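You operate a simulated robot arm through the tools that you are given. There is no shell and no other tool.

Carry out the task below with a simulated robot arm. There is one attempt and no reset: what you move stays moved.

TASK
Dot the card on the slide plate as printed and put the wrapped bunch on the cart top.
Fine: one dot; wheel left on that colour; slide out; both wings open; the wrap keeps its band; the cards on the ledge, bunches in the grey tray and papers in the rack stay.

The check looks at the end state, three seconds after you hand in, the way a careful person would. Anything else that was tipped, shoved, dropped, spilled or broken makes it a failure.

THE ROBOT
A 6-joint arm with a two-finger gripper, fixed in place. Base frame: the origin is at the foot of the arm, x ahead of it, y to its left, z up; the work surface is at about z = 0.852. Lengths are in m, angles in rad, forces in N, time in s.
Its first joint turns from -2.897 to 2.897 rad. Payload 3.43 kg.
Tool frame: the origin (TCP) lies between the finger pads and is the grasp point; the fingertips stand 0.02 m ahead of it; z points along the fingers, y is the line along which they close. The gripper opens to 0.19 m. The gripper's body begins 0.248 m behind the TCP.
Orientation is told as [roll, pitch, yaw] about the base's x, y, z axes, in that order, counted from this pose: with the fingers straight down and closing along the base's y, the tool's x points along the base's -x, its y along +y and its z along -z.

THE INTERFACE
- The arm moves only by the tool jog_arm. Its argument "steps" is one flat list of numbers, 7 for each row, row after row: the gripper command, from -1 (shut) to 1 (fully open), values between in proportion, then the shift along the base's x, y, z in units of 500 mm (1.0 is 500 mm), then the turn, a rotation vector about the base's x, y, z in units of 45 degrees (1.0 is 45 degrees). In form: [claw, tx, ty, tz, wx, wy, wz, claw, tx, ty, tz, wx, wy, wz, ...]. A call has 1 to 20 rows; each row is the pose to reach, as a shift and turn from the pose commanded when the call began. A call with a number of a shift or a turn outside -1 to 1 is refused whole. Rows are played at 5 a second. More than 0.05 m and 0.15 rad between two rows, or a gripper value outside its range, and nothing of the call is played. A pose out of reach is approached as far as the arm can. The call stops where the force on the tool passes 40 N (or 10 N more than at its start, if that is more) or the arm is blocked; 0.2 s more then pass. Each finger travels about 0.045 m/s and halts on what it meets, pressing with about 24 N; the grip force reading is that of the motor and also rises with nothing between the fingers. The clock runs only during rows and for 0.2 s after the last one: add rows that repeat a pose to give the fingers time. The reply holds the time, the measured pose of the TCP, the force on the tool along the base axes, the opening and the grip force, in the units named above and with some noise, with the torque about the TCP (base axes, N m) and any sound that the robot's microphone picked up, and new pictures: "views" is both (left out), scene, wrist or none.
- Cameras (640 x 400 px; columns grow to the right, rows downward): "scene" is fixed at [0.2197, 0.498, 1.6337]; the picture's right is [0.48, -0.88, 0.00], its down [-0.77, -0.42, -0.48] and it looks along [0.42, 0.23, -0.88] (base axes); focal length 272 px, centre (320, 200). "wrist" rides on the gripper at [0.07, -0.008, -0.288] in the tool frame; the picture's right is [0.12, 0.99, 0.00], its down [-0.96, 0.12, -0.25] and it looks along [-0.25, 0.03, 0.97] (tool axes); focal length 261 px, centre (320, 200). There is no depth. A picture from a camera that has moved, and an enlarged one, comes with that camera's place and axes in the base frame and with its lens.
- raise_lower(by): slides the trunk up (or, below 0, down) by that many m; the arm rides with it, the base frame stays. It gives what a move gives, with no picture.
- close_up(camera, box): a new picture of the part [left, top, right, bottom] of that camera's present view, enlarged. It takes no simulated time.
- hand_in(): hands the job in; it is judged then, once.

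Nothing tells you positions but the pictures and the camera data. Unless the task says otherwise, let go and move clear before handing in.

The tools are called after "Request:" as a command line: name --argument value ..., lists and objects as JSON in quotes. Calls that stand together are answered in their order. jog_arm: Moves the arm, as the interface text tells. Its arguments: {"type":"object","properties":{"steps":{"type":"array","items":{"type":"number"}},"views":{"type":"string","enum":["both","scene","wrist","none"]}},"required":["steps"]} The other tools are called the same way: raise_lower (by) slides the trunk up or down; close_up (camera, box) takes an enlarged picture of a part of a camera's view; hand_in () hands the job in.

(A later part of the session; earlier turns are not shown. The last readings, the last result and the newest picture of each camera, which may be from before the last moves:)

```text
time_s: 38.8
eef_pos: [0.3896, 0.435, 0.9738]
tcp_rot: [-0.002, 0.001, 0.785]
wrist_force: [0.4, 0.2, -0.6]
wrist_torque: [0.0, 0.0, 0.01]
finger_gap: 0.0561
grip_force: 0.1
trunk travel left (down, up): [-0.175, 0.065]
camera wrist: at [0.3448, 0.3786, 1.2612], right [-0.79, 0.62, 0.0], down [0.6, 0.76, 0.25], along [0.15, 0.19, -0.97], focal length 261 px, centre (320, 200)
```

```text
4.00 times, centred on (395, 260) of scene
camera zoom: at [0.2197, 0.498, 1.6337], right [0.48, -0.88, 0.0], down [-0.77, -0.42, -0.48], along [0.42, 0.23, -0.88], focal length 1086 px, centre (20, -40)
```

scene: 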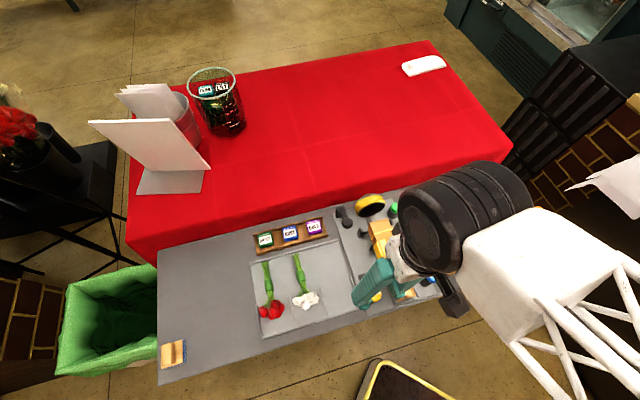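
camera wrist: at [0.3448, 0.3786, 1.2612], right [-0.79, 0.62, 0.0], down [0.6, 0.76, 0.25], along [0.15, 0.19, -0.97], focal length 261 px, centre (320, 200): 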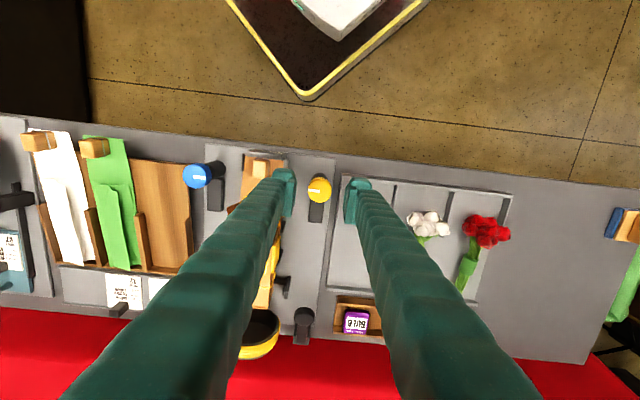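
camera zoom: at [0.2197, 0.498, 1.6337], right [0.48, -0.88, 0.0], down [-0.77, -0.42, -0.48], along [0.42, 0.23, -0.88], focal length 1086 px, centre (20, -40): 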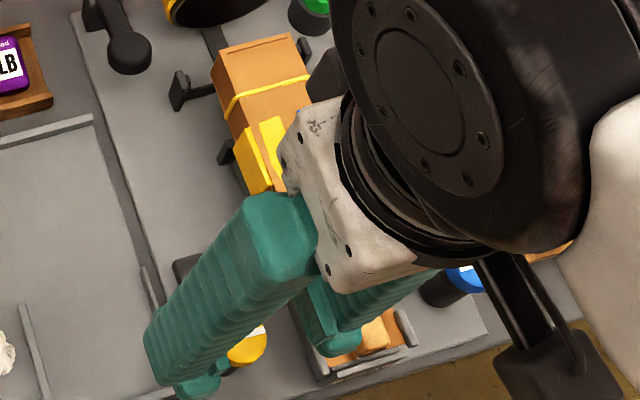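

Request:
jog_arm --steps '[-0.41, 0, 0.001, -0.06, 0, 0, 0, -0.41, 0, 0.001, -0.115, 0, 0, 0, -0.41, 0, 0.001, -0.115, 0, 0, 0, -0.7, 0, 0.001, -0.115, 0, 0, 0, -1, 0, 0.001, -0.115, 0, 0, 0, -1, 0, 0.001, -0.115, 0, 0, 0, -1, 0, 0.001, -0.115, 0, 0, 0]' --views "both"

Request:
close_up --camera "wrist" --box '[240, 120, 400, 290]'

```text
time_s: 40.5
eef_pos: [0.3892, 0.4343, 0.9129]
tcp_rot: [-0.004, 0.006, 0.784]
wrist_force: [5.2, 5.6, -28.7]
wrist_torque: [0.01, 0.02, 0.02]
finger_gap: 0.0283
grip_force: 44.8
trunk travel left (down, up): [-0.175, 0.065]
stopped in row 7: the force on the tool passed its limit at 42 N (the readings are from after the stop); the commanded pose is now the measured one
camera wrist: at [0.3454, 0.3794, 1.2], right [-0.79, 0.62, 0.0], down [0.6, 0.76, 0.24], along [0.15, 0.19, -0.97], focal length 261 px, centre (320, 200)
```

scene: 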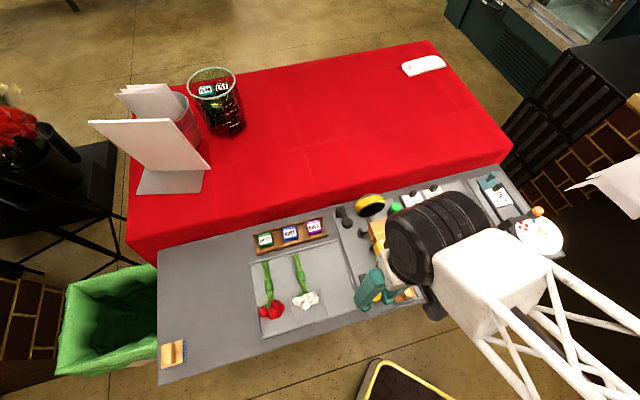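
wrist: 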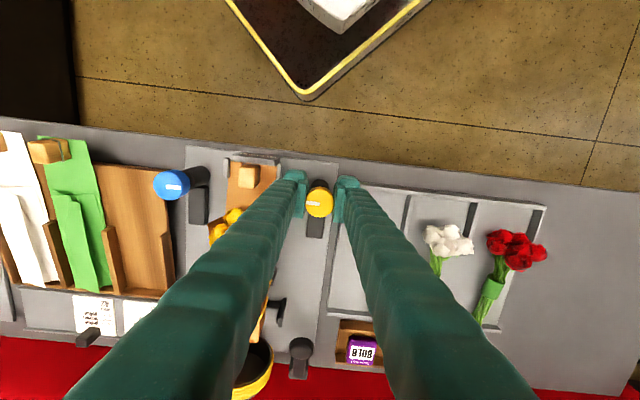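

```text
2.35 times, centred on (320, 205) of wrist
camera zoom: at [0.3454, 0.3794, 1.2], right [-0.79, 0.62, 0.0], down [0.6, 0.76, 0.24], along [0.15, 0.19, -0.97], focal length 613 px, centre (320, 188)
```

zoom: 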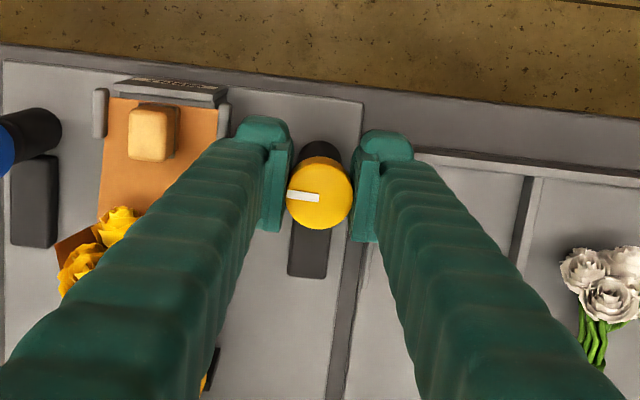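

Request:
jog_arm --steps '[-1, 0, 0, 0, 0, 0, 0, -1, 0, 0, 0, 0, 0, 0]' --views "scene"

Request:
close_up --camera "scene" --box '[340, 230, 420, 310]'

Request:
close_up --camera "wrist" --box '[280, 160, 360, 230]'

```text
time_s: 41.0
eef_pos: [0.3889, 0.4333, 0.9127]
tcp_rot: [-0.005, 0.005, 0.783]
wrist_force: [6.7, 7.0, -23.5]
wrist_torque: [0.04, 0.04, 0.02]
finger_gap: 0.0278
grip_force: 44.5
trunk travel left (down, up): [-0.175, 0.065]
stopped in row 2: the force on the tool passed its limit at 41 N (the readings are from after the stop); the commanded pose is now the measured one
```

scene: 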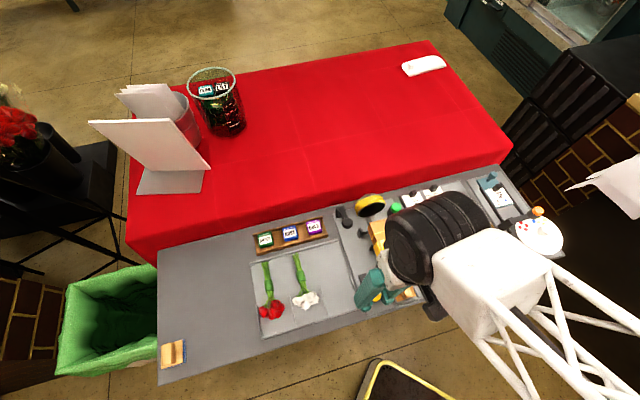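

```text
5.00 times, centred on (380, 270) of scene
camera zoom: at [0.2197, 0.498, 1.6337], right [0.48, -0.88, 0.0], down [-0.77, -0.42, -0.48], along [0.42, 0.23, -0.88], focal length 1358 px, centre (20, -150)
```

zoom: 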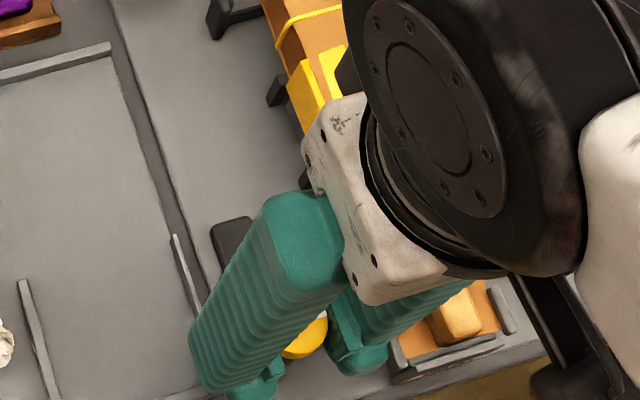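

```text
5.71 times, centred on (320, 195) of wrist
camera zoom: at [0.3454, 0.3795, 1.1996], right [-0.79, 0.62, 0.0], down [0.6, 0.76, 0.24], along [0.15, 0.19, -0.97], focal length 1489 px, centre (320, 229)
```

zoom: 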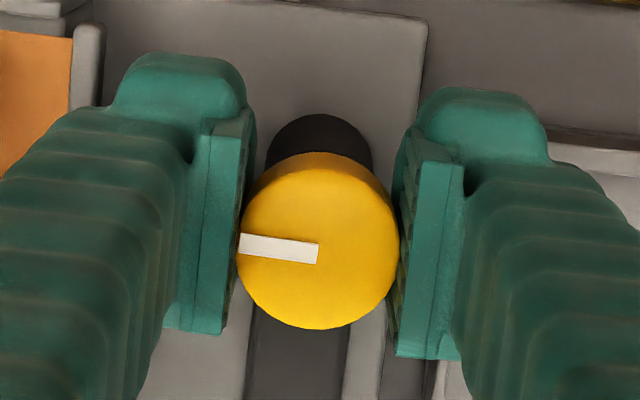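

The closing grip pulls the tool downward, so the cap seems tapered. I'll open, rise slightly, and grip again more lightly.

Request:
jog_arm --steps '[-0.6, 0, 0.001, 0, 0, 0, 0, -0.6, 0, 0.001, 0, 0, 0, 0, -0.6, 0.001, 0.003, 0.012, 0, 0, 0, -0.6, 0.002, 0.003, 0.012, 0, 0, 0, -0.68, 0.002, 0.003, 0.012, 0, 0, 0, -0.72, 0.002, 0.003, 0.012, 0, 0, 0, -0.72, 0.002, 0.003, 0.012, 0, 0, 0]' --views "none"

```text
time_s: 42.6
eef_pos: [0.39, 0.4343, 0.9205]
tcp_rot: [-0.001, 0.004, 0.784]
wrist_force: [-2.5, 2.2, 2.4]
wrist_torque: [-0.02, 0.08, 0.02]
finger_gap: 0.0303
grip_force: 45.2
trunk travel left (down, up): [-0.175, 0.065]
```

Request:
jog_arm --steps '[-0.74, 0, 0, 0, 0, 0, 0.1, -0.74, 0, 0, 0, 0, 0, 0.2, -0.74, 0, 0, 0, 0, 0, 0.3, -0.74, 0, 0, 0, 0, 0, 0.4, -0.74, 0, 0, 0, 0, 0, 0.4]' --views "both"

Request:
close_up --camera "wrist" --box '[240, 140, 360, 290]'

Request:
close_up --camera "scene" --box '[340, 200, 420, 280]'

```text
time_s: 43.8
eef_pos: [0.3896, 0.4338, 0.92]
tcp_rot: [-0.003, 0.004, 1.097]
wrist_force: [9.6, -8.4, 6.2]
wrist_torque: [-0.19, 0.0, -0.03]
finger_gap: 0.0305
grip_force: 44.9
trunk travel left (down, up): [-0.175, 0.065]
camera wrist: at [0.3652, 0.3682, 1.2069], right [-0.94, 0.35, 0.0], down [0.34, 0.91, 0.24], along [0.09, 0.23, -0.97], focal length 261 px, centre (320, 200)
```

scene: 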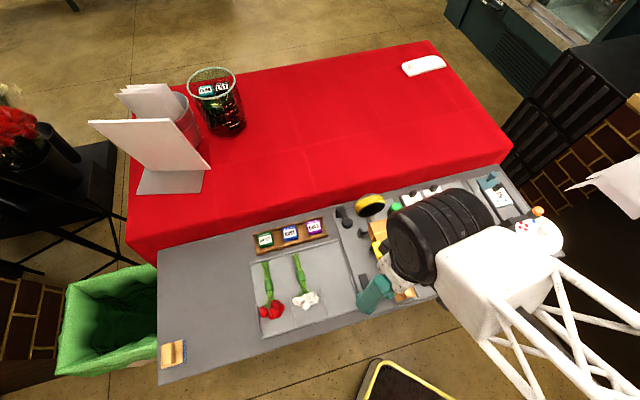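
wrist: 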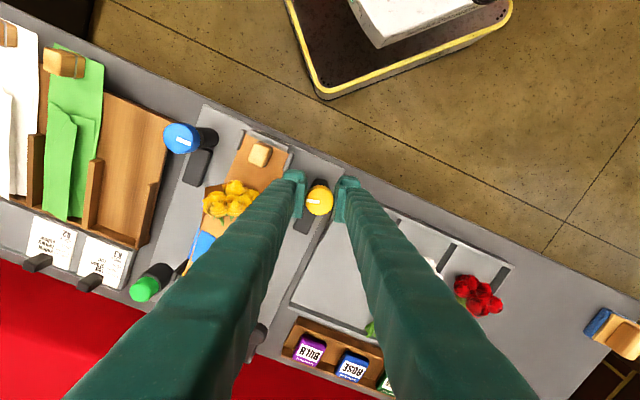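

```text
2.67 times, centred on (300, 215) of wrist
camera zoom: at [0.3652, 0.3682, 1.2069], right [-0.94, 0.35, 0.0], down [0.34, 0.91, 0.24], along [0.09, 0.23, -0.97], focal length 695 px, centre (373, 160)
```

zoom: 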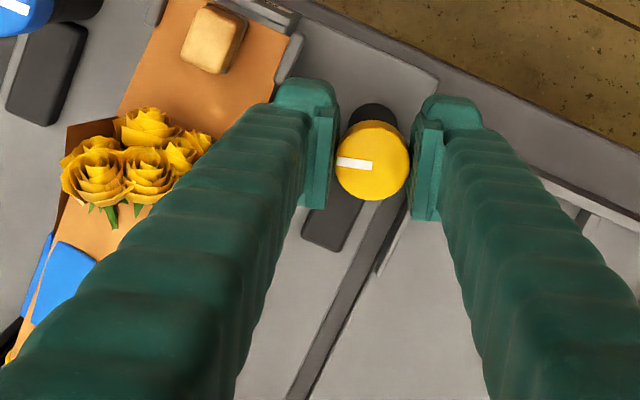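

```text
5.00 times, centred on (380, 240) of scene
camera zoom: at [0.2197, 0.498, 1.6337], right [0.48, -0.88, 0.0], down [-0.77, -0.42, -0.48], along [0.42, 0.23, -0.88], focal length 1358 px, centre (20, 0)
```

zoom: 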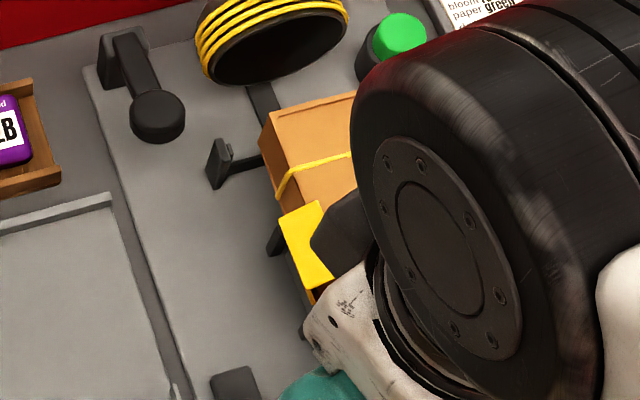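

The knob turns with the grip. I'll keep turning counter-clockwise and watch the wing.

Request:
jog_arm --steps '[-0.74, 0, 0, 0, 0, 0, 0.1, -0.74, 0, 0, 0, 0, 0, 0.2, -0.74, 0, 0, 0, 0, 0, 0.3, -0.74, 0, 0, 0, 0, 0, 0.4, -0.74, 0, 0, 0, 0, 0, 0.5, -0.74, 0, 0, 0, 0, 0, 0.6, -0.74, 0, 0, 0, 0, 0, 0.6]' --views "both"

Request:
close_up --camera "wrist" --box '[160, 140, 360, 290]'

Request:
close_up --camera "scene" --box '[340, 200, 420, 280]'

```text
time_s: 45.3
eef_pos: [0.3908, 0.4339, 0.9195]
tcp_rot: [-0.005, 0.004, 1.563]
wrist_force: [24.1, -14.5, -1.6]
wrist_torque: [-0.26, -0.27, -0.06]
finger_gap: 0.0308
grip_force: 44.7
trunk travel left (down, up): [-0.175, 0.065]
stopped in row 7: the force on the tool passed its limit at 41 N (the readings are from after the stop); the commanded pose is now the measured one
camera wrist: at [0.3976, 0.3642, 1.207], right [-0.99, -0.11, -0.01], down [-0.11, 0.96, 0.24], along [-0.02, 0.24, -0.97], focal length 261 px, centre (320, 200)
```

scene: 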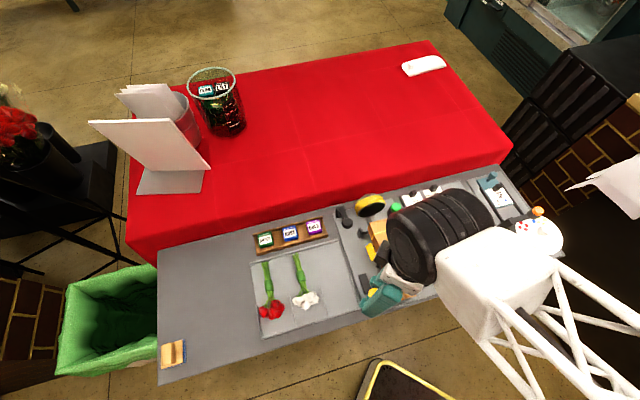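
wrist: 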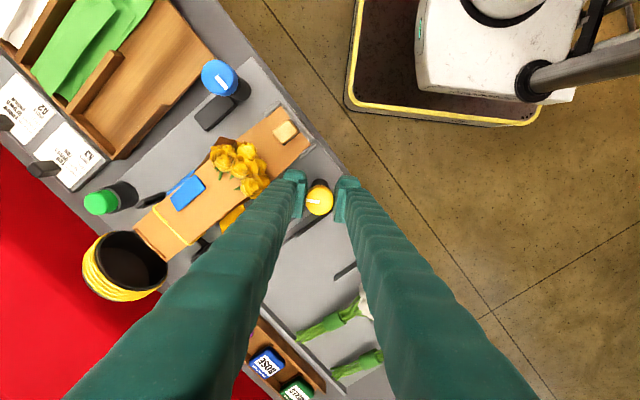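

```text
2.67 times, centred on (260, 215) of wrist
camera zoom: at [0.3976, 0.3642, 1.207], right [-0.99, -0.11, -0.01], down [-0.11, 0.96, 0.24], along [-0.02, 0.24, -0.97], focal length 695 px, centre (480, 160)
```

zoom: 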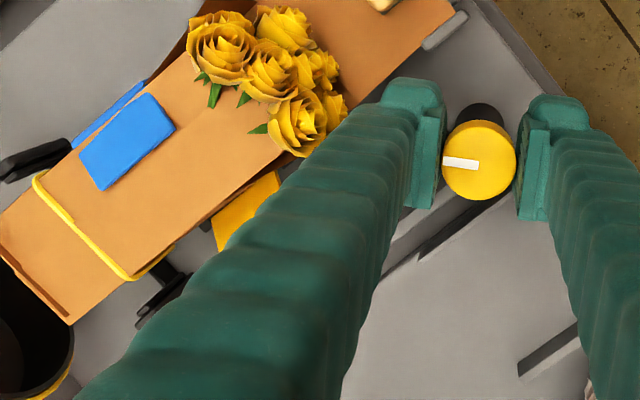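

```text
5.00 times, centred on (380, 240) of scene
camera zoom: at [0.2197, 0.498, 1.6337], right [0.48, -0.88, 0.0], down [-0.77, -0.42, -0.48], along [0.42, 0.23, -0.88], focal length 1358 px, centre (20, 0)
```

zoom: 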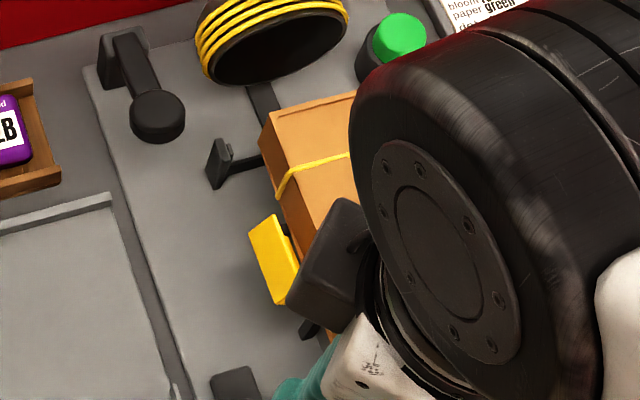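

The yellow wing is swinging outward, so the direction is right. I'll release lightly, check that it stays, and rotate back for a second stroke.

Request:
jog_arm --steps '[-0.56, 0, 0, 0, 0, 0, 0, -0.56, 0.001, -0.001, 0, 0, 0, 0, -0.56, 0.001, -0.001, 0, 0, 0, 0, -0.56, 0.001, 0.001, 0, 0, 0, -0.15, -0.56, 0.001, 0.001, 0, 0, 0, -0.3, -0.56, 0.001, 0.002, 0, 0, 0, -0.45, -0.56, 0.001, 0.002, 0, 0, 0, -0.6, -0.56, 0.001, 0.002, 0, 0, 0, -0.75, -0.56, 0.001, 0.002, 0, 0, 0, -0.9, -0.56, 0.001, 0.002, 0, 0, 0, -1.0, -0.56, 0.001, 0.002, 0, 0, 0, -1.0]' --views "both"

Request:
close_up --camera "wrist" --box '[240, 140, 400, 290]'

Request:
close_up --camera "scene" --box '[340, 200, 420, 280]'

```text
time_s: 47.7
eef_pos: [0.3895, 0.4355, 0.9195]
tcp_rot: [-0.004, 0.002, 0.779]
wrist_force: [-0.3, -0.4, -0.5]
wrist_torque: [-0.02, 0.02, 0.03]
finger_gap: 0.0419
grip_force: 0.1
trunk travel left (down, up): [-0.175, 0.065]
camera wrist: at [0.3455, 0.3819, 1.2068], right [-0.78, 0.62, 0.0], down [0.6, 0.76, 0.24], along [0.15, 0.19, -0.97], focal length 261 px, centre (320, 200)
```

scene: 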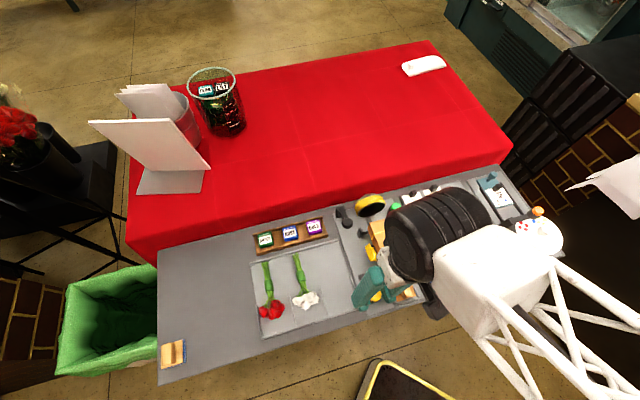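
wrist: 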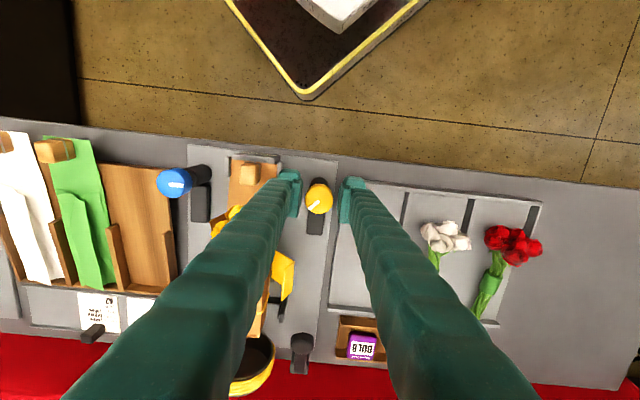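

```text
2.67 times, centred on (320, 215) of wrist
camera zoom: at [0.3455, 0.3819, 1.2068], right [-0.78, 0.62, 0.0], down [0.6, 0.76, 0.24], along [0.15, 0.19, -0.97], focal length 695 px, centre (320, 160)
```

zoom: 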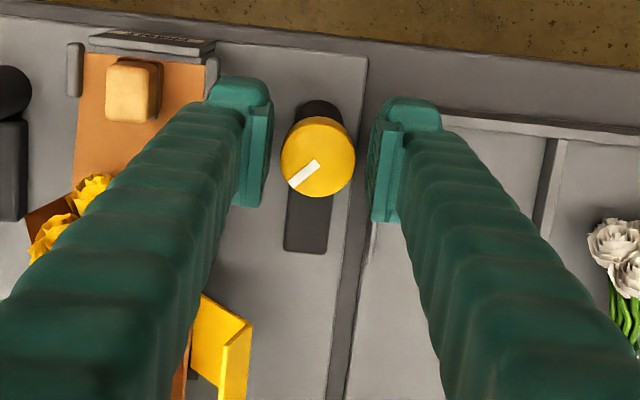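

```text
5.00 times, centred on (380, 240) of scene
camera zoom: at [0.2197, 0.498, 1.6337], right [0.48, -0.88, 0.0], down [-0.77, -0.42, -0.48], along [0.42, 0.23, -0.88], focal length 1358 px, centre (20, 0)
```

zoom: 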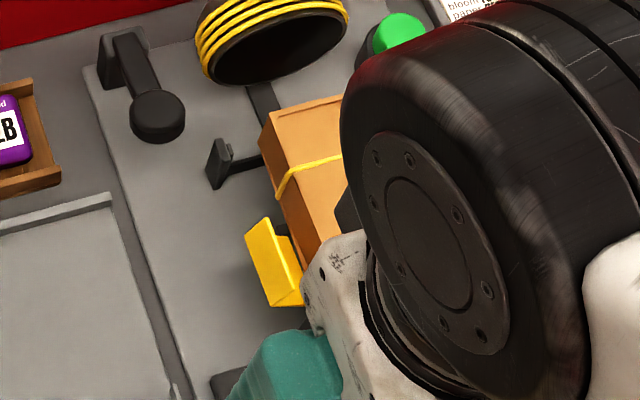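

Request:
jog_arm --steps '[-0.66, 0.0015, -0.0015, 0, 0, 0, 0, -0.74, 0.0015, -0.0015, 0, 0, 0, 0, -0.74, 0.0015, -0.0015, 0, 0, 0, 0, -0.74, 0.0015, -0.0015, 0, 0, 0, 0.1, -0.74, 0.0015, -0.0015, 0, 0, 0, 0.2, -0.74, 0.0015, -0.0015, 0, 0, 0, 0.3, -0.74, 0.0015, -0.0015, 0, 0, 0, 0.4, -0.74, 0.0015, -0.0015, 0, 0, 0, 0.5, -0.74, 0.0015, -0.0015, 0, 0, 0, 0.6, -0.74, 0.0015, -0.0015, 0, 0, 0, 0.7]' --views "both"

Request:
close_up --camera "wrist" --box '[160, 140, 360, 290]'

Request:
close_up --camera "scene" --box '[340, 200, 420, 280]'

```text
time_s: 49.9
eef_pos: [0.3917, 0.4345, 0.9202]
tcp_rot: [-0.003, 0.006, 1.327]
wrist_force: [-0.2, 1.6, -12.5]
wrist_torque: [0.26, -0.08, -0.01]
finger_gap: 0.0306
grip_force: 44.9
trunk travel left (down, up): [-0.175, 0.065]
camera wrist: at [0.3816, 0.3661, 1.2069], right [-0.99, 0.12, 0.0], down [0.12, 0.96, 0.24], along [0.03, 0.24, -0.97], focal length 261 px, centre (320, 200)
```

scene: 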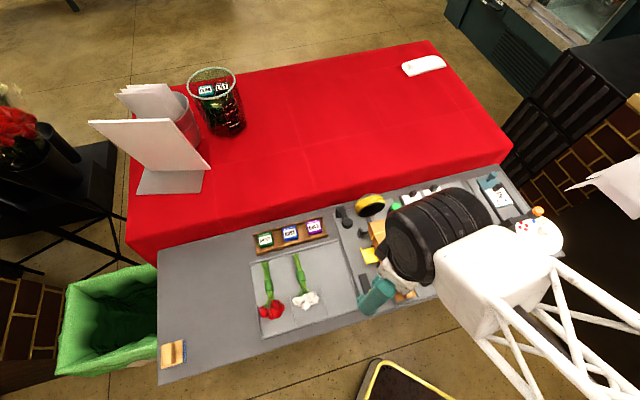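
wrist: 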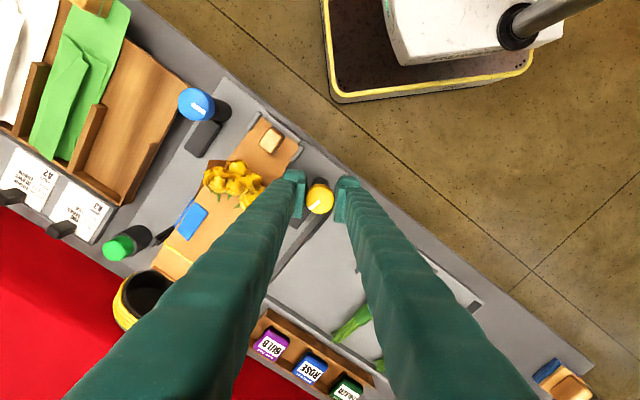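

```text
2.67 times, centred on (260, 215) of wrist
camera zoom: at [0.3816, 0.3661, 1.2069], right [-0.99, 0.12, 0.0], down [0.12, 0.96, 0.24], along [0.03, 0.24, -0.97], focal length 695 px, centre (480, 160)
```

zoom: 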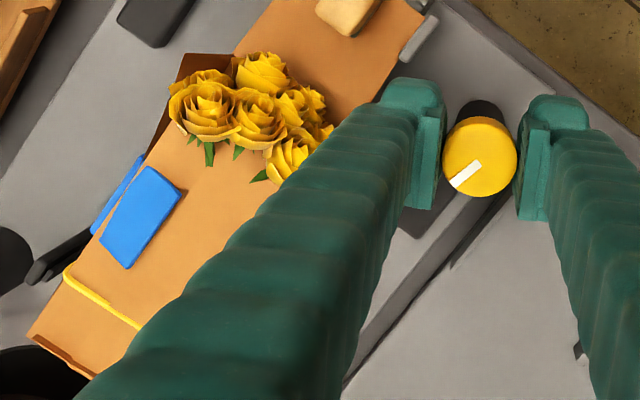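

```text
5.00 times, centred on (380, 240) of scene
camera zoom: at [0.2197, 0.498, 1.6337], right [0.48, -0.88, 0.0], down [-0.77, -0.42, -0.48], along [0.42, 0.23, -0.88], focal length 1358 px, centre (20, 0)
```

zoom: 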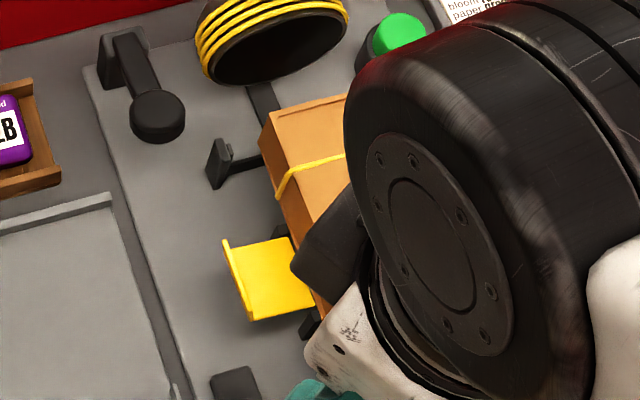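

Request:
jog_arm --steps '[-0.74, 0, 0, 0, 0, 0, 0.1, -0.74, 0, 0, 0, 0, 0, 0.2, -0.74, 0, 0, 0, 0, 0, 0.3, -0.74, 0, 0, 0, 0, 0, 0.4, -0.74, 0, 0, 0, 0, 0, 0.5, -0.74, 0, 0, 0, 0, 0, 0.5]' --views "both"

Request:
close_up --camera "wrist" --box '[160, 140, 360, 290]'

Request:
close_up --camera "scene" --box '[340, 200, 420, 280]'

```text
time_s: 51.3
eef_pos: [0.392, 0.4357, 0.9201]
tcp_rot: [-0.005, 0.004, 1.719]
wrist_force: [5.3, -2.2, 0.0]
wrist_torque: [-0.06, -0.02, -0.31]
finger_gap: 0.0302
grip_force: 44.7
trunk travel left (down, up): [-0.175, 0.065]
camera wrist: at [0.409, 0.3668, 1.2076], right [-0.96, -0.27, 0.0], down [-0.26, 0.93, 0.24], along [-0.06, 0.24, -0.97], focal length 261 px, centre (320, 200)
```

scene: 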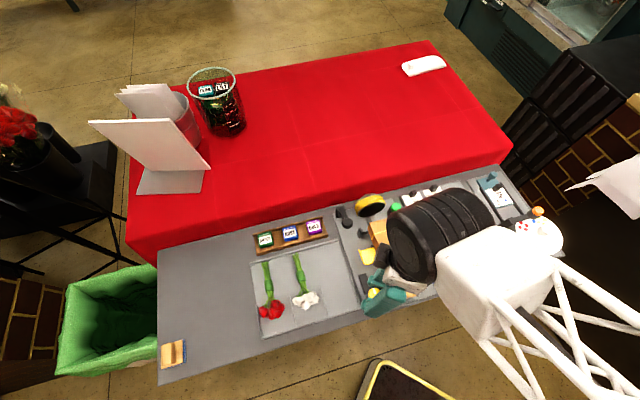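
wrist: 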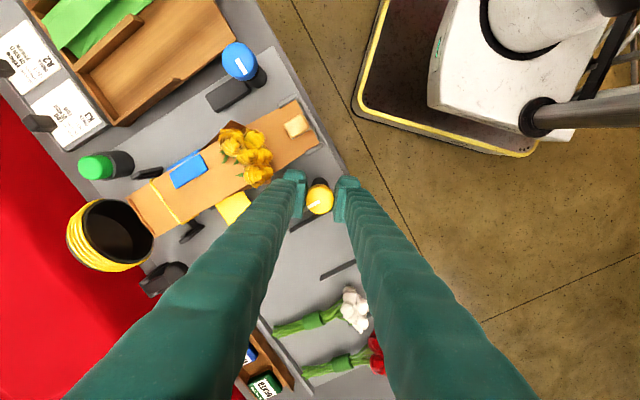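

```text
2.67 times, centred on (260, 215) of wrist
camera zoom: at [0.409, 0.3668, 1.2076], right [-0.96, -0.27, 0.0], down [-0.26, 0.93, 0.24], along [-0.06, 0.24, -0.97], focal length 695 px, centre (480, 160)
```

zoom: 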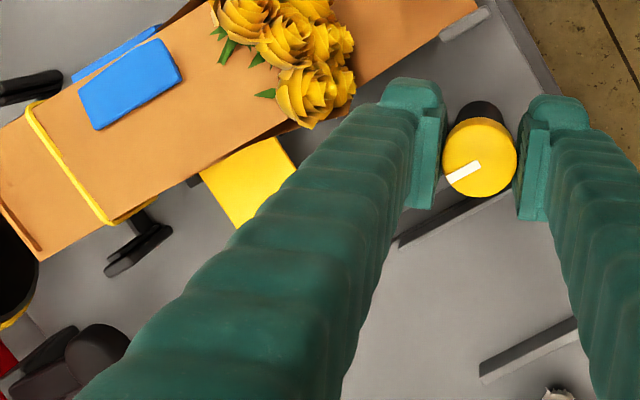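

```text
5.00 times, centred on (380, 240) of scene
camera zoom: at [0.2197, 0.498, 1.6337], right [0.48, -0.88, 0.0], down [-0.77, -0.42, -0.48], along [0.42, 0.23, -0.88], focal length 1358 px, centre (20, 0)
```

zoom: 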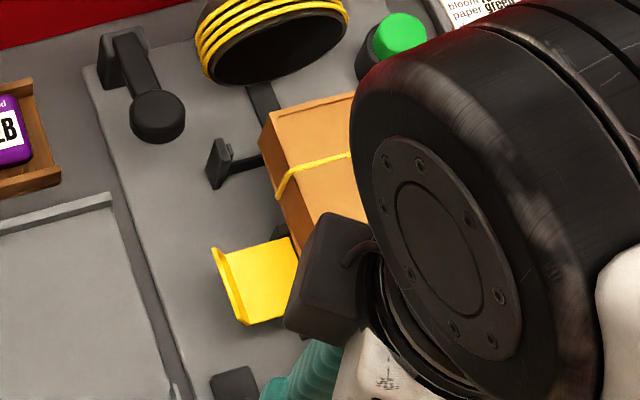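

The yellow knob now points along its bar and has hit its stop, and the yellow wing lies fully open. I'll release and move over to the blue knob.

Request:
jog_arm --steps '[-0.56, 0, 0, 0, 0, 0, 0, -0.56, 0, 0, 0, 0, 0, 0, -0.56, 0, 0, 0, 0, 0, 0, -0.56, 0, 0, 0.06, 0, 0, 0, -0.56, 0, 0, 0.14, 0, 0, -0.1, -0.56, 0, 0, 0.2, 0, 0, -0.25, -0.56, 0, 0, 0.26, 0, 0, -0.4, -0.56, 0, 0, 0.26, 0, 0, -0.55, -0.56, 0, 0, 0.26, 0, 0, -0.7, -0.3, 0, 0, 0.26, 0, 0, -0.85, 0, 0, 0, 0.26, 0, 0, -1.0, 0.5, 0, 0, 0.26, 0, 0, -1.0, 1, 0, 0, 0.26, 0, 0, -1.0]' --views "none"

Request:
jog_arm --steps '[1, 0.05, -0.05, 0, 0, 0, -0.1, 1, 0.1, -0.1, 0, 0, 0, -0.19, 1, 0.15, -0.15, 0, 0, 0, -0.19, 1, 0.19, -0.19, 0, 0, 0, -0.19, 1, 0.225, -0.225, 0, 0, 0, -0.19, 1, 0.225, -0.225, 0, 0, 0, -0.19]' --views "both"

Request:
close_up --camera "wrist" --box '[220, 120, 420, 290]'

Request:
close_up --camera "scene" --box '[340, 200, 440, 300]'

```text
time_s: 54.1
eef_pos: [0.391, 0.435, 1.0503]
tcp_rot: [-0.003, 0.002, 0.935]
wrist_force: [0.1, 0.3, 0.4]
wrist_torque: [0.02, 0.02, 0.02]
finger_gap: 0.1268
grip_force: 0.1
trunk travel left (down, up): [-0.175, 0.065]
```

```text
time_s: 55.5
eef_pos: [0.5026, 0.323, 1.0495]
tcp_rot: [-0.004, 0.003, 0.788]
wrist_force: [-0.2, -0.9, 0.3]
wrist_torque: [-0.03, -0.05, 0.02]
finger_gap: 0.1901
grip_force: 0.1
trunk travel left (down, up): [-0.175, 0.065]
camera wrist: at [0.4586, 0.2681, 1.336], right [-0.79, 0.62, 0.0], down [0.6, 0.76, 0.24], along [0.15, 0.19, -0.97], focal length 261 px, centre (320, 200)
```

scene: 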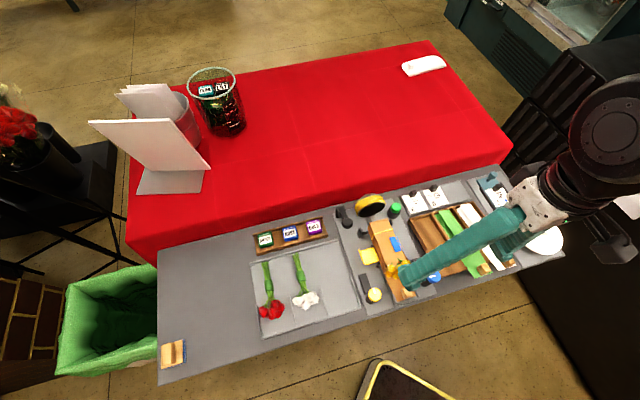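
wrist: 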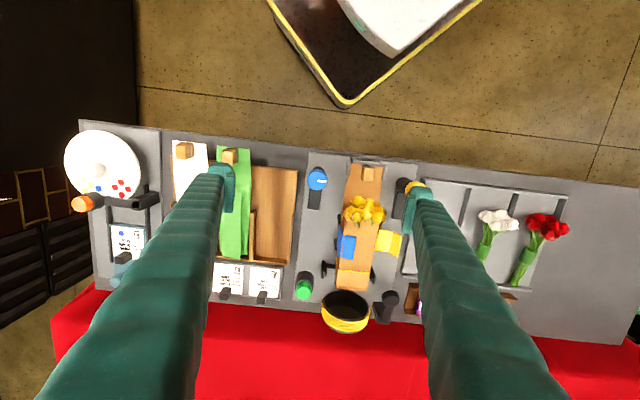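

```text
2.35 times, centred on (320, 205) of wrist
camera zoom: at [0.4586, 0.2681, 1.336], right [-0.79, 0.62, 0.0], down [0.6, 0.76, 0.24], along [0.15, 0.19, -0.97], focal length 613 px, centre (320, 188)
```

zoom: 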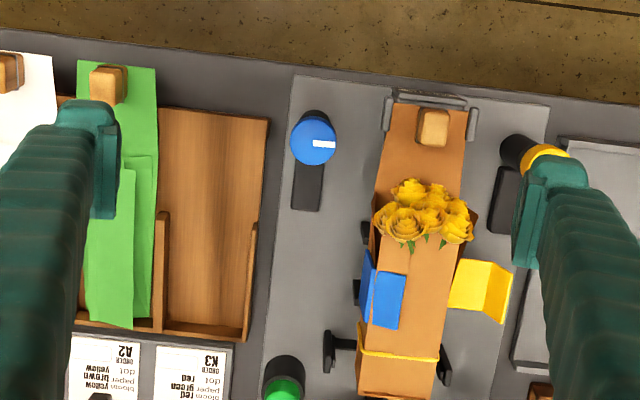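

```text
4.00 times, centred on (390, 250) of scene
camera zoom: at [0.2197, 0.498, 1.6337], right [0.48, -0.88, 0.0], down [-0.77, -0.42, -0.48], along [0.42, 0.23, -0.88], focal length 1086 px, centre (40, 0)
```

zoom: 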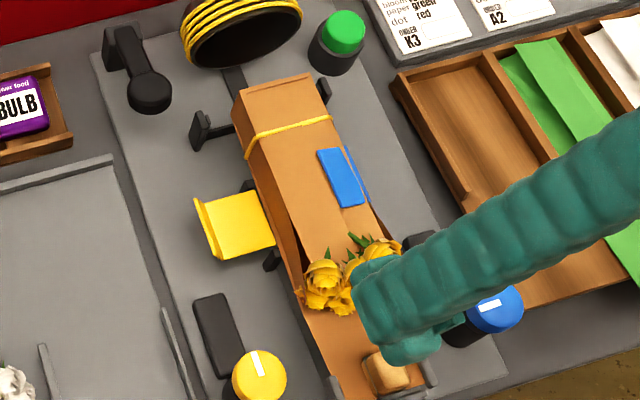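

The yellow wing is fully open. I'll now do the blue knob the same way, turning it clockwise.

Request:
jog_arm --steps '[0.6, 0.003, -0.0014, -0.02, 0, 0, 0.1, 0.3, 0.003, -0.0014, -0.05, 0, 0, 0.2, 0, 0.003, -0.0014, -0.08, 0, 0, 0.333, -0.3, 0.003, -0.0014, -0.12, 0, 0, 0.333, -0.41, 0.003, -0.0014, -0.15, 0, 0, 0.333, -0.41, 0.003, -0.0014, -0.15, 0, 0, 0.333, -0.41, 0.003, -0.0014, -0.15, 0, 0, 0.333, -0.41, 0.003, -0.0014, -0.15, 0, 0, 0.333]' --views "wrist"

Request:
close_up --camera "wrist" --box '[240, 120, 400, 290]'

```text
time_s: 57.3
eef_pos: [0.5034, 0.3214, 0.9741]
tcp_rot: [-0.003, 0.006, 1.048]
wrist_force: [-1.1, 0.1, -0.4]
wrist_torque: [0.03, 0.0, -0.02]
finger_gap: 0.0562
grip_force: 0.1
trunk travel left (down, up): [-0.175, 0.065]
camera wrist: at [0.4751, 0.2574, 1.2622], right [-0.92, 0.39, 0.0], down [0.38, 0.89, 0.24], along [0.1, 0.22, -0.97], focal length 261 px, centre (320, 200)
```

wrist: 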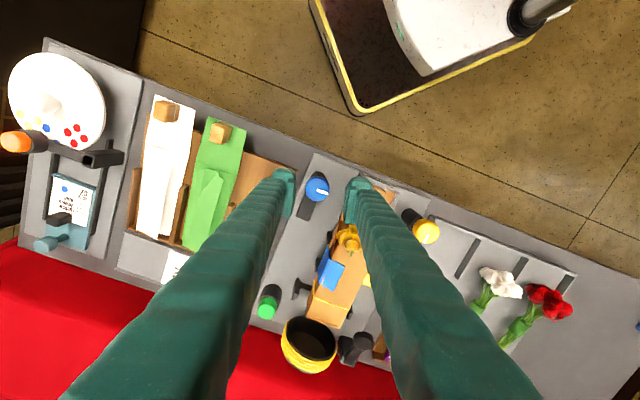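

```text
2.35 times, centred on (320, 205) of wrist
camera zoom: at [0.4751, 0.2574, 1.2622], right [-0.92, 0.39, 0.0], down [0.38, 0.89, 0.24], along [0.1, 0.22, -0.97], focal length 613 px, centre (320, 188)
```

zoom: 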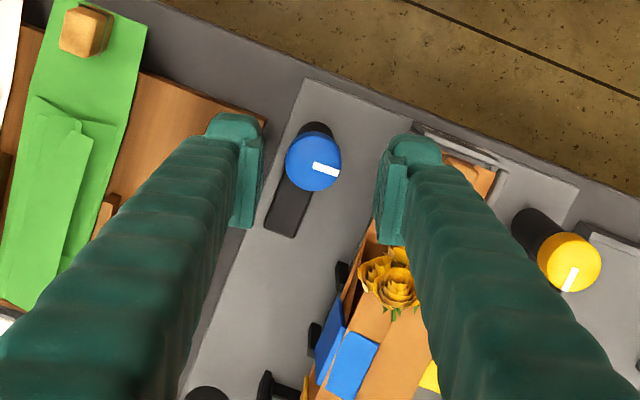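

Request:
jog_arm --steps '[-0.41, 0.007, 0, -0.05, 0, 0, 0, -0.41, 0.007, 0, -0.109, 0, 0, 0, -0.41, 0.007, 0, -0.109, 0, 0, 0, -0.6, 0.007, 0, -0.109, 0, 0, 0, -0.72, 0.007, 0, -0.109, 0, 0, 0, -0.72, 0.007, 0, -0.109, 0, 0, 0, -0.72, 0.007, 0, -0.109, 0, 0, 0]' --views "wrist"

Request:
close_up --camera "wrist" --box '[240, 120, 400, 290]'

```text
time_s: 58.9
eef_pos: [0.5086, 0.3225, 0.9209]
tcp_rot: [-0.006, 0.006, 1.047]
wrist_force: [10.5, -5.3, -4.0]
wrist_torque: [-0.04, -0.13, 0.01]
finger_gap: 0.0304
grip_force: 45.0
trunk travel left (down, up): [-0.175, 0.065]
camera wrist: at [0.48, 0.2585, 1.2073], right [-0.92, 0.39, 0.0], down [0.38, 0.89, 0.24], along [0.1, 0.22, -0.97], focal length 261 px, centre (320, 200)
```

wrist: 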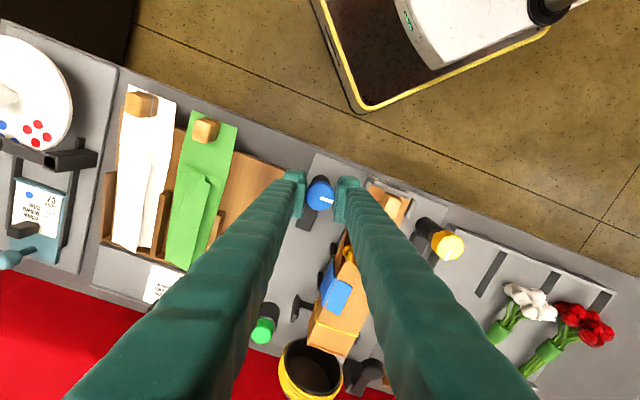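

```text
2.35 times, centred on (320, 205) of wrist
camera zoom: at [0.48, 0.2585, 1.2073], right [-0.92, 0.39, 0.0], down [0.38, 0.89, 0.24], along [0.1, 0.22, -0.97], focal length 613 px, centre (320, 188)
```

zoom: 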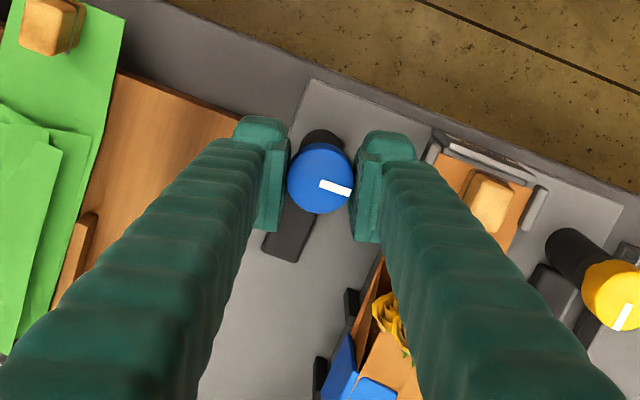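

Request:
jog_arm --steps '[-0.73, 0.001, -0.001, 0, 0, 0, -0.1, -0.73, 0.001, -0.001, 0, 0, 0, -0.2, -0.73, 0.001, -0.001, 0, 0, 0, -0.3, -0.73, 0.001, -0.001, 0, 0, 0, -0.4, -0.73, 0.001, -0.001, 0, 0, 0, -0.5, -0.73, 0.001, -0.001, 0, 0, 0, -0.6, -0.73, 0.001, -0.001, 0, 0, 0, -0.7, -0.73, 0.001, -0.001, 0, 0, 0, -0.8]' --views "both"

Request:
close_up --camera "wrist" --box '[260, 140, 420, 310]'

Request:
close_up --camera "scene" --box '[340, 200, 440, 300]'

```text
time_s: 60.7
eef_pos: [0.5102, 0.3212, 0.9208]
tcp_rot: [-0.004, 0.006, 0.417]
wrist_force: [9.4, 4.2, -7.4]
wrist_torque: [0.13, -0.37, -0.01]
finger_gap: 0.0304
grip_force: 44.7
trunk travel left (down, up): [-0.175, 0.065]
camera wrist: at [0.449, 0.2863, 1.2074], right [-0.51, 0.86, 0.0], down [0.83, 0.5, 0.24], along [0.21, 0.12, -0.97], focal length 261 px, centre (320, 200)
```

scene: 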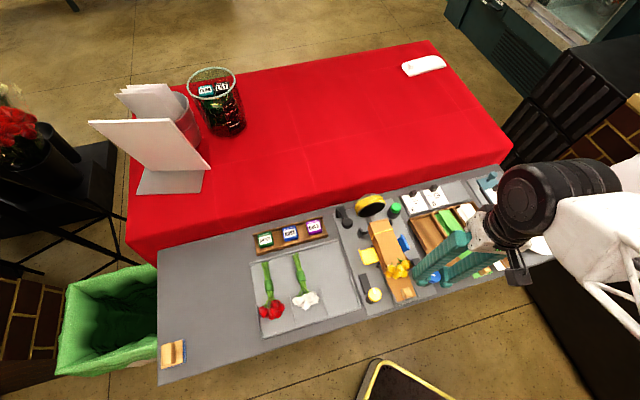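
wrist: 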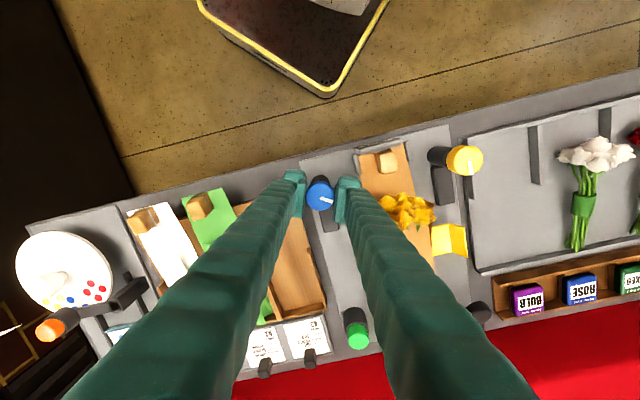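

```text
2.35 times, centred on (340, 225) of wrist
camera zoom: at [0.449, 0.2863, 1.2074], right [-0.51, 0.86, 0.0], down [0.83, 0.5, 0.24], along [0.21, 0.12, -0.97], focal length 613 px, centre (273, 141)
```

zoom: 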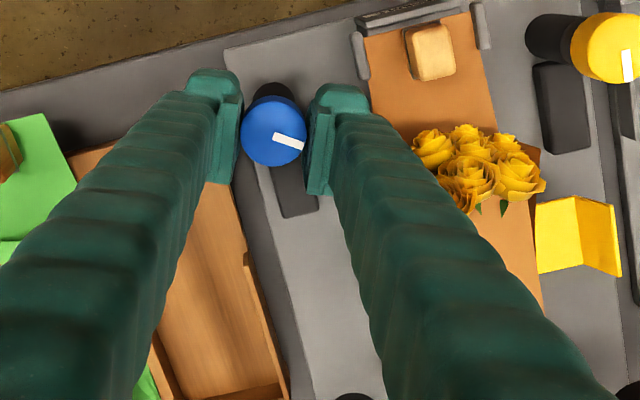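

```text
4.00 times, centred on (390, 250) of scene
camera zoom: at [0.2197, 0.498, 1.6337], right [0.48, -0.88, 0.0], down [-0.77, -0.42, -0.48], along [0.42, 0.23, -0.88], focal length 1086 px, centre (40, 0)
```

zoom: 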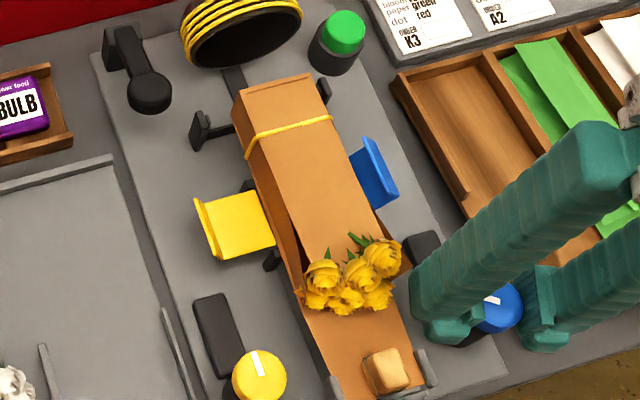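

The blue wing is opening as well, so I'll keep turning.

Request:
jog_arm --steps '[-0.73, 0, 0, 0, 0, 0, -0.1, -0.73, 0, 0, 0, 0, 0, -0.2, -0.73, 0, 0, 0, 0, 0, -0.3, -0.73, 0, 0, 0, 0, 0, -0.4, -0.73, 0, 0, 0, 0, 0, -0.5, -0.73, 0, 0, 0, 0, 0, -0.6, -0.73, 0, 0, 0, 0, 0, -0.7, -0.73, 0, 0, 0, 0, 0, -0.8, -0.73, 0, 0, 0, 0, 0, -0.9, -0.73, 0, 0, 0, 0, 0, -1.0]' --views "both"

Request:
close_up --camera "wrist" --box '[260, 140, 420, 310]'

Request:
close_up --camera "scene" --box '[340, 200, 440, 300]'

```text
time_s: 62.9
eef_pos: [0.5094, 0.3204, 0.92]
tcp_rot: [-0.008, 0.003, -0.367]
wrist_force: [17.1, -25.1, -5.1]
wrist_torque: [-0.2, -0.1, 0.03]
finger_gap: 0.0304
grip_force: 45.0
trunk travel left (down, up): [-0.175, 0.065]
camera wrist: at [0.4422, 0.3377, 1.2074], right [0.24, 0.97, 0.0], down [0.94, -0.24, 0.24], along [0.23, -0.06, -0.97], focal length 261 px, centre (320, 200)
```

scene: 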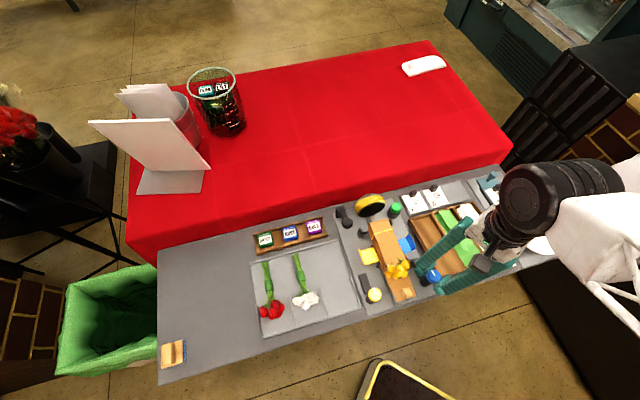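
wrist: 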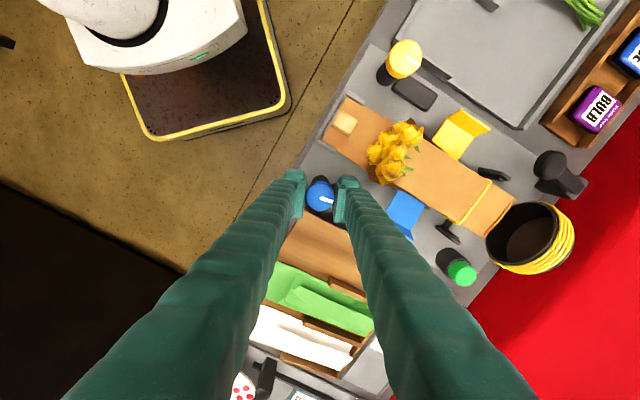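

```text
2.35 times, centred on (340, 225) of wrist
camera zoom: at [0.4422, 0.3377, 1.2074], right [0.24, 0.97, 0.0], down [0.94, -0.24, 0.24], along [0.23, -0.06, -0.97], focal length 613 px, centre (273, 141)
```

zoom: 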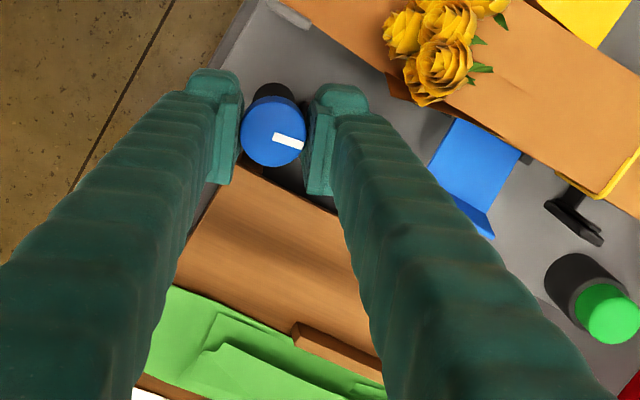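

```text
4.00 times, centred on (390, 250) of scene
camera zoom: at [0.2197, 0.498, 1.6337], right [0.48, -0.88, 0.0], down [-0.77, -0.42, -0.48], along [0.42, 0.23, -0.88], focal length 1086 px, centre (40, 0)
```

zoom: 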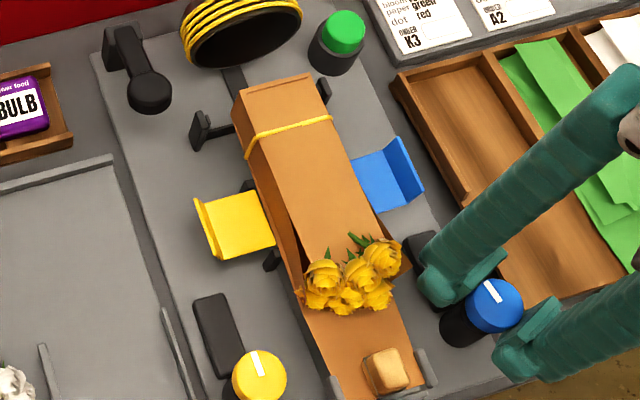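

Request:
jog_arm --steps '[-0.73, 0.002, -0.003, 0, 0, 0, -0.05, -0.73, 0.002, -0.003, 0, 0, 0, -0.1, -0.73, 0.002, -0.003, 0, 0, 0, -0.15, -0.73, 0.002, -0.003, 0, 0, 0, -0.2, -0.73, 0.002, -0.003, 0, 0, 0, -0.25, -0.73, 0.002, -0.003, 0, 0, 0, -0.3]' --views "both"

Request:
close_up --camera "wrist" --box '[260, 140, 420, 310]'

Request:
close_up --camera "scene" --box '[340, 200, 440, 300]'

```text
time_s: 64.3
eef_pos: [0.5102, 0.3197, 0.9195]
tcp_rot: [-0.005, 0.005, -0.601]
wrist_force: [-7.0, -15.4, -4.9]
wrist_torque: [-0.08, 0.15, 0.4]
finger_gap: 0.0305
grip_force: 45.1
trunk travel left (down, up): [-0.175, 0.065]
camera wrist: at [0.448, 0.3522, 1.2076], right [0.46, 0.89, 0.0], down [0.86, -0.45, 0.24], along [0.21, -0.12, -0.97], focal length 261 px, centre (320, 200)
```

scene: 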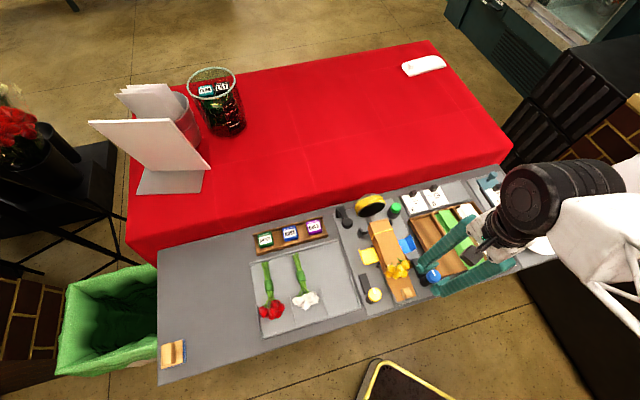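
wrist: 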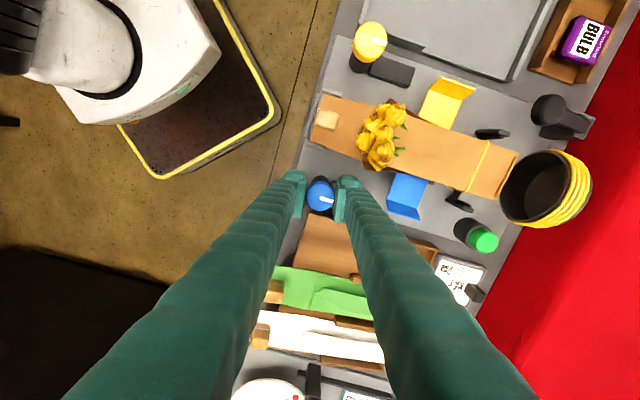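

```text
2.35 times, centred on (340, 225) of wrist
camera zoom: at [0.448, 0.3522, 1.2076], right [0.46, 0.89, 0.0], down [0.86, -0.45, 0.24], along [0.21, -0.12, -0.97], focal length 613 px, centre (273, 141)
```

zoom: 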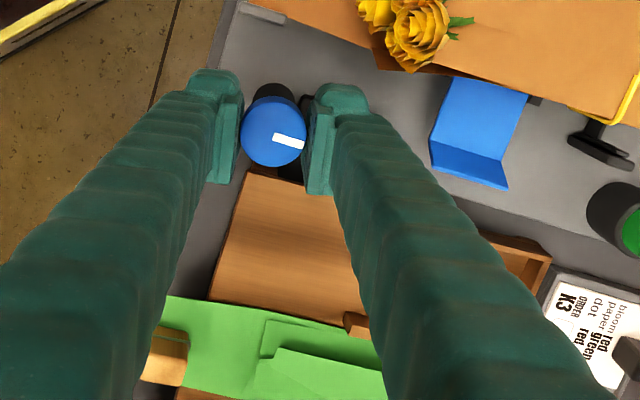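

```text
4.00 times, centred on (390, 250) of scene
camera zoom: at [0.2197, 0.498, 1.6337], right [0.48, -0.88, 0.0], down [-0.77, -0.42, -0.48], along [0.42, 0.23, -0.88], focal length 1086 px, centre (40, 0)
```

zoom: 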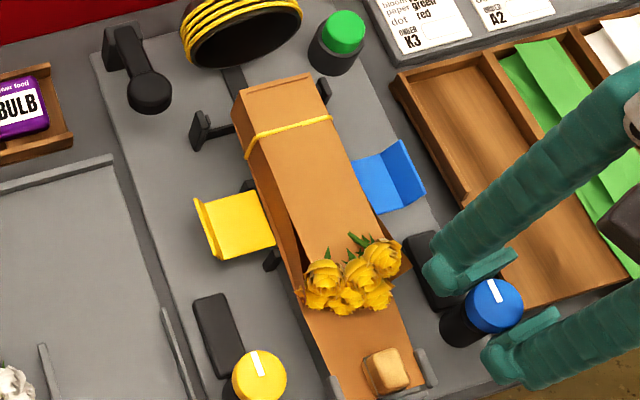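

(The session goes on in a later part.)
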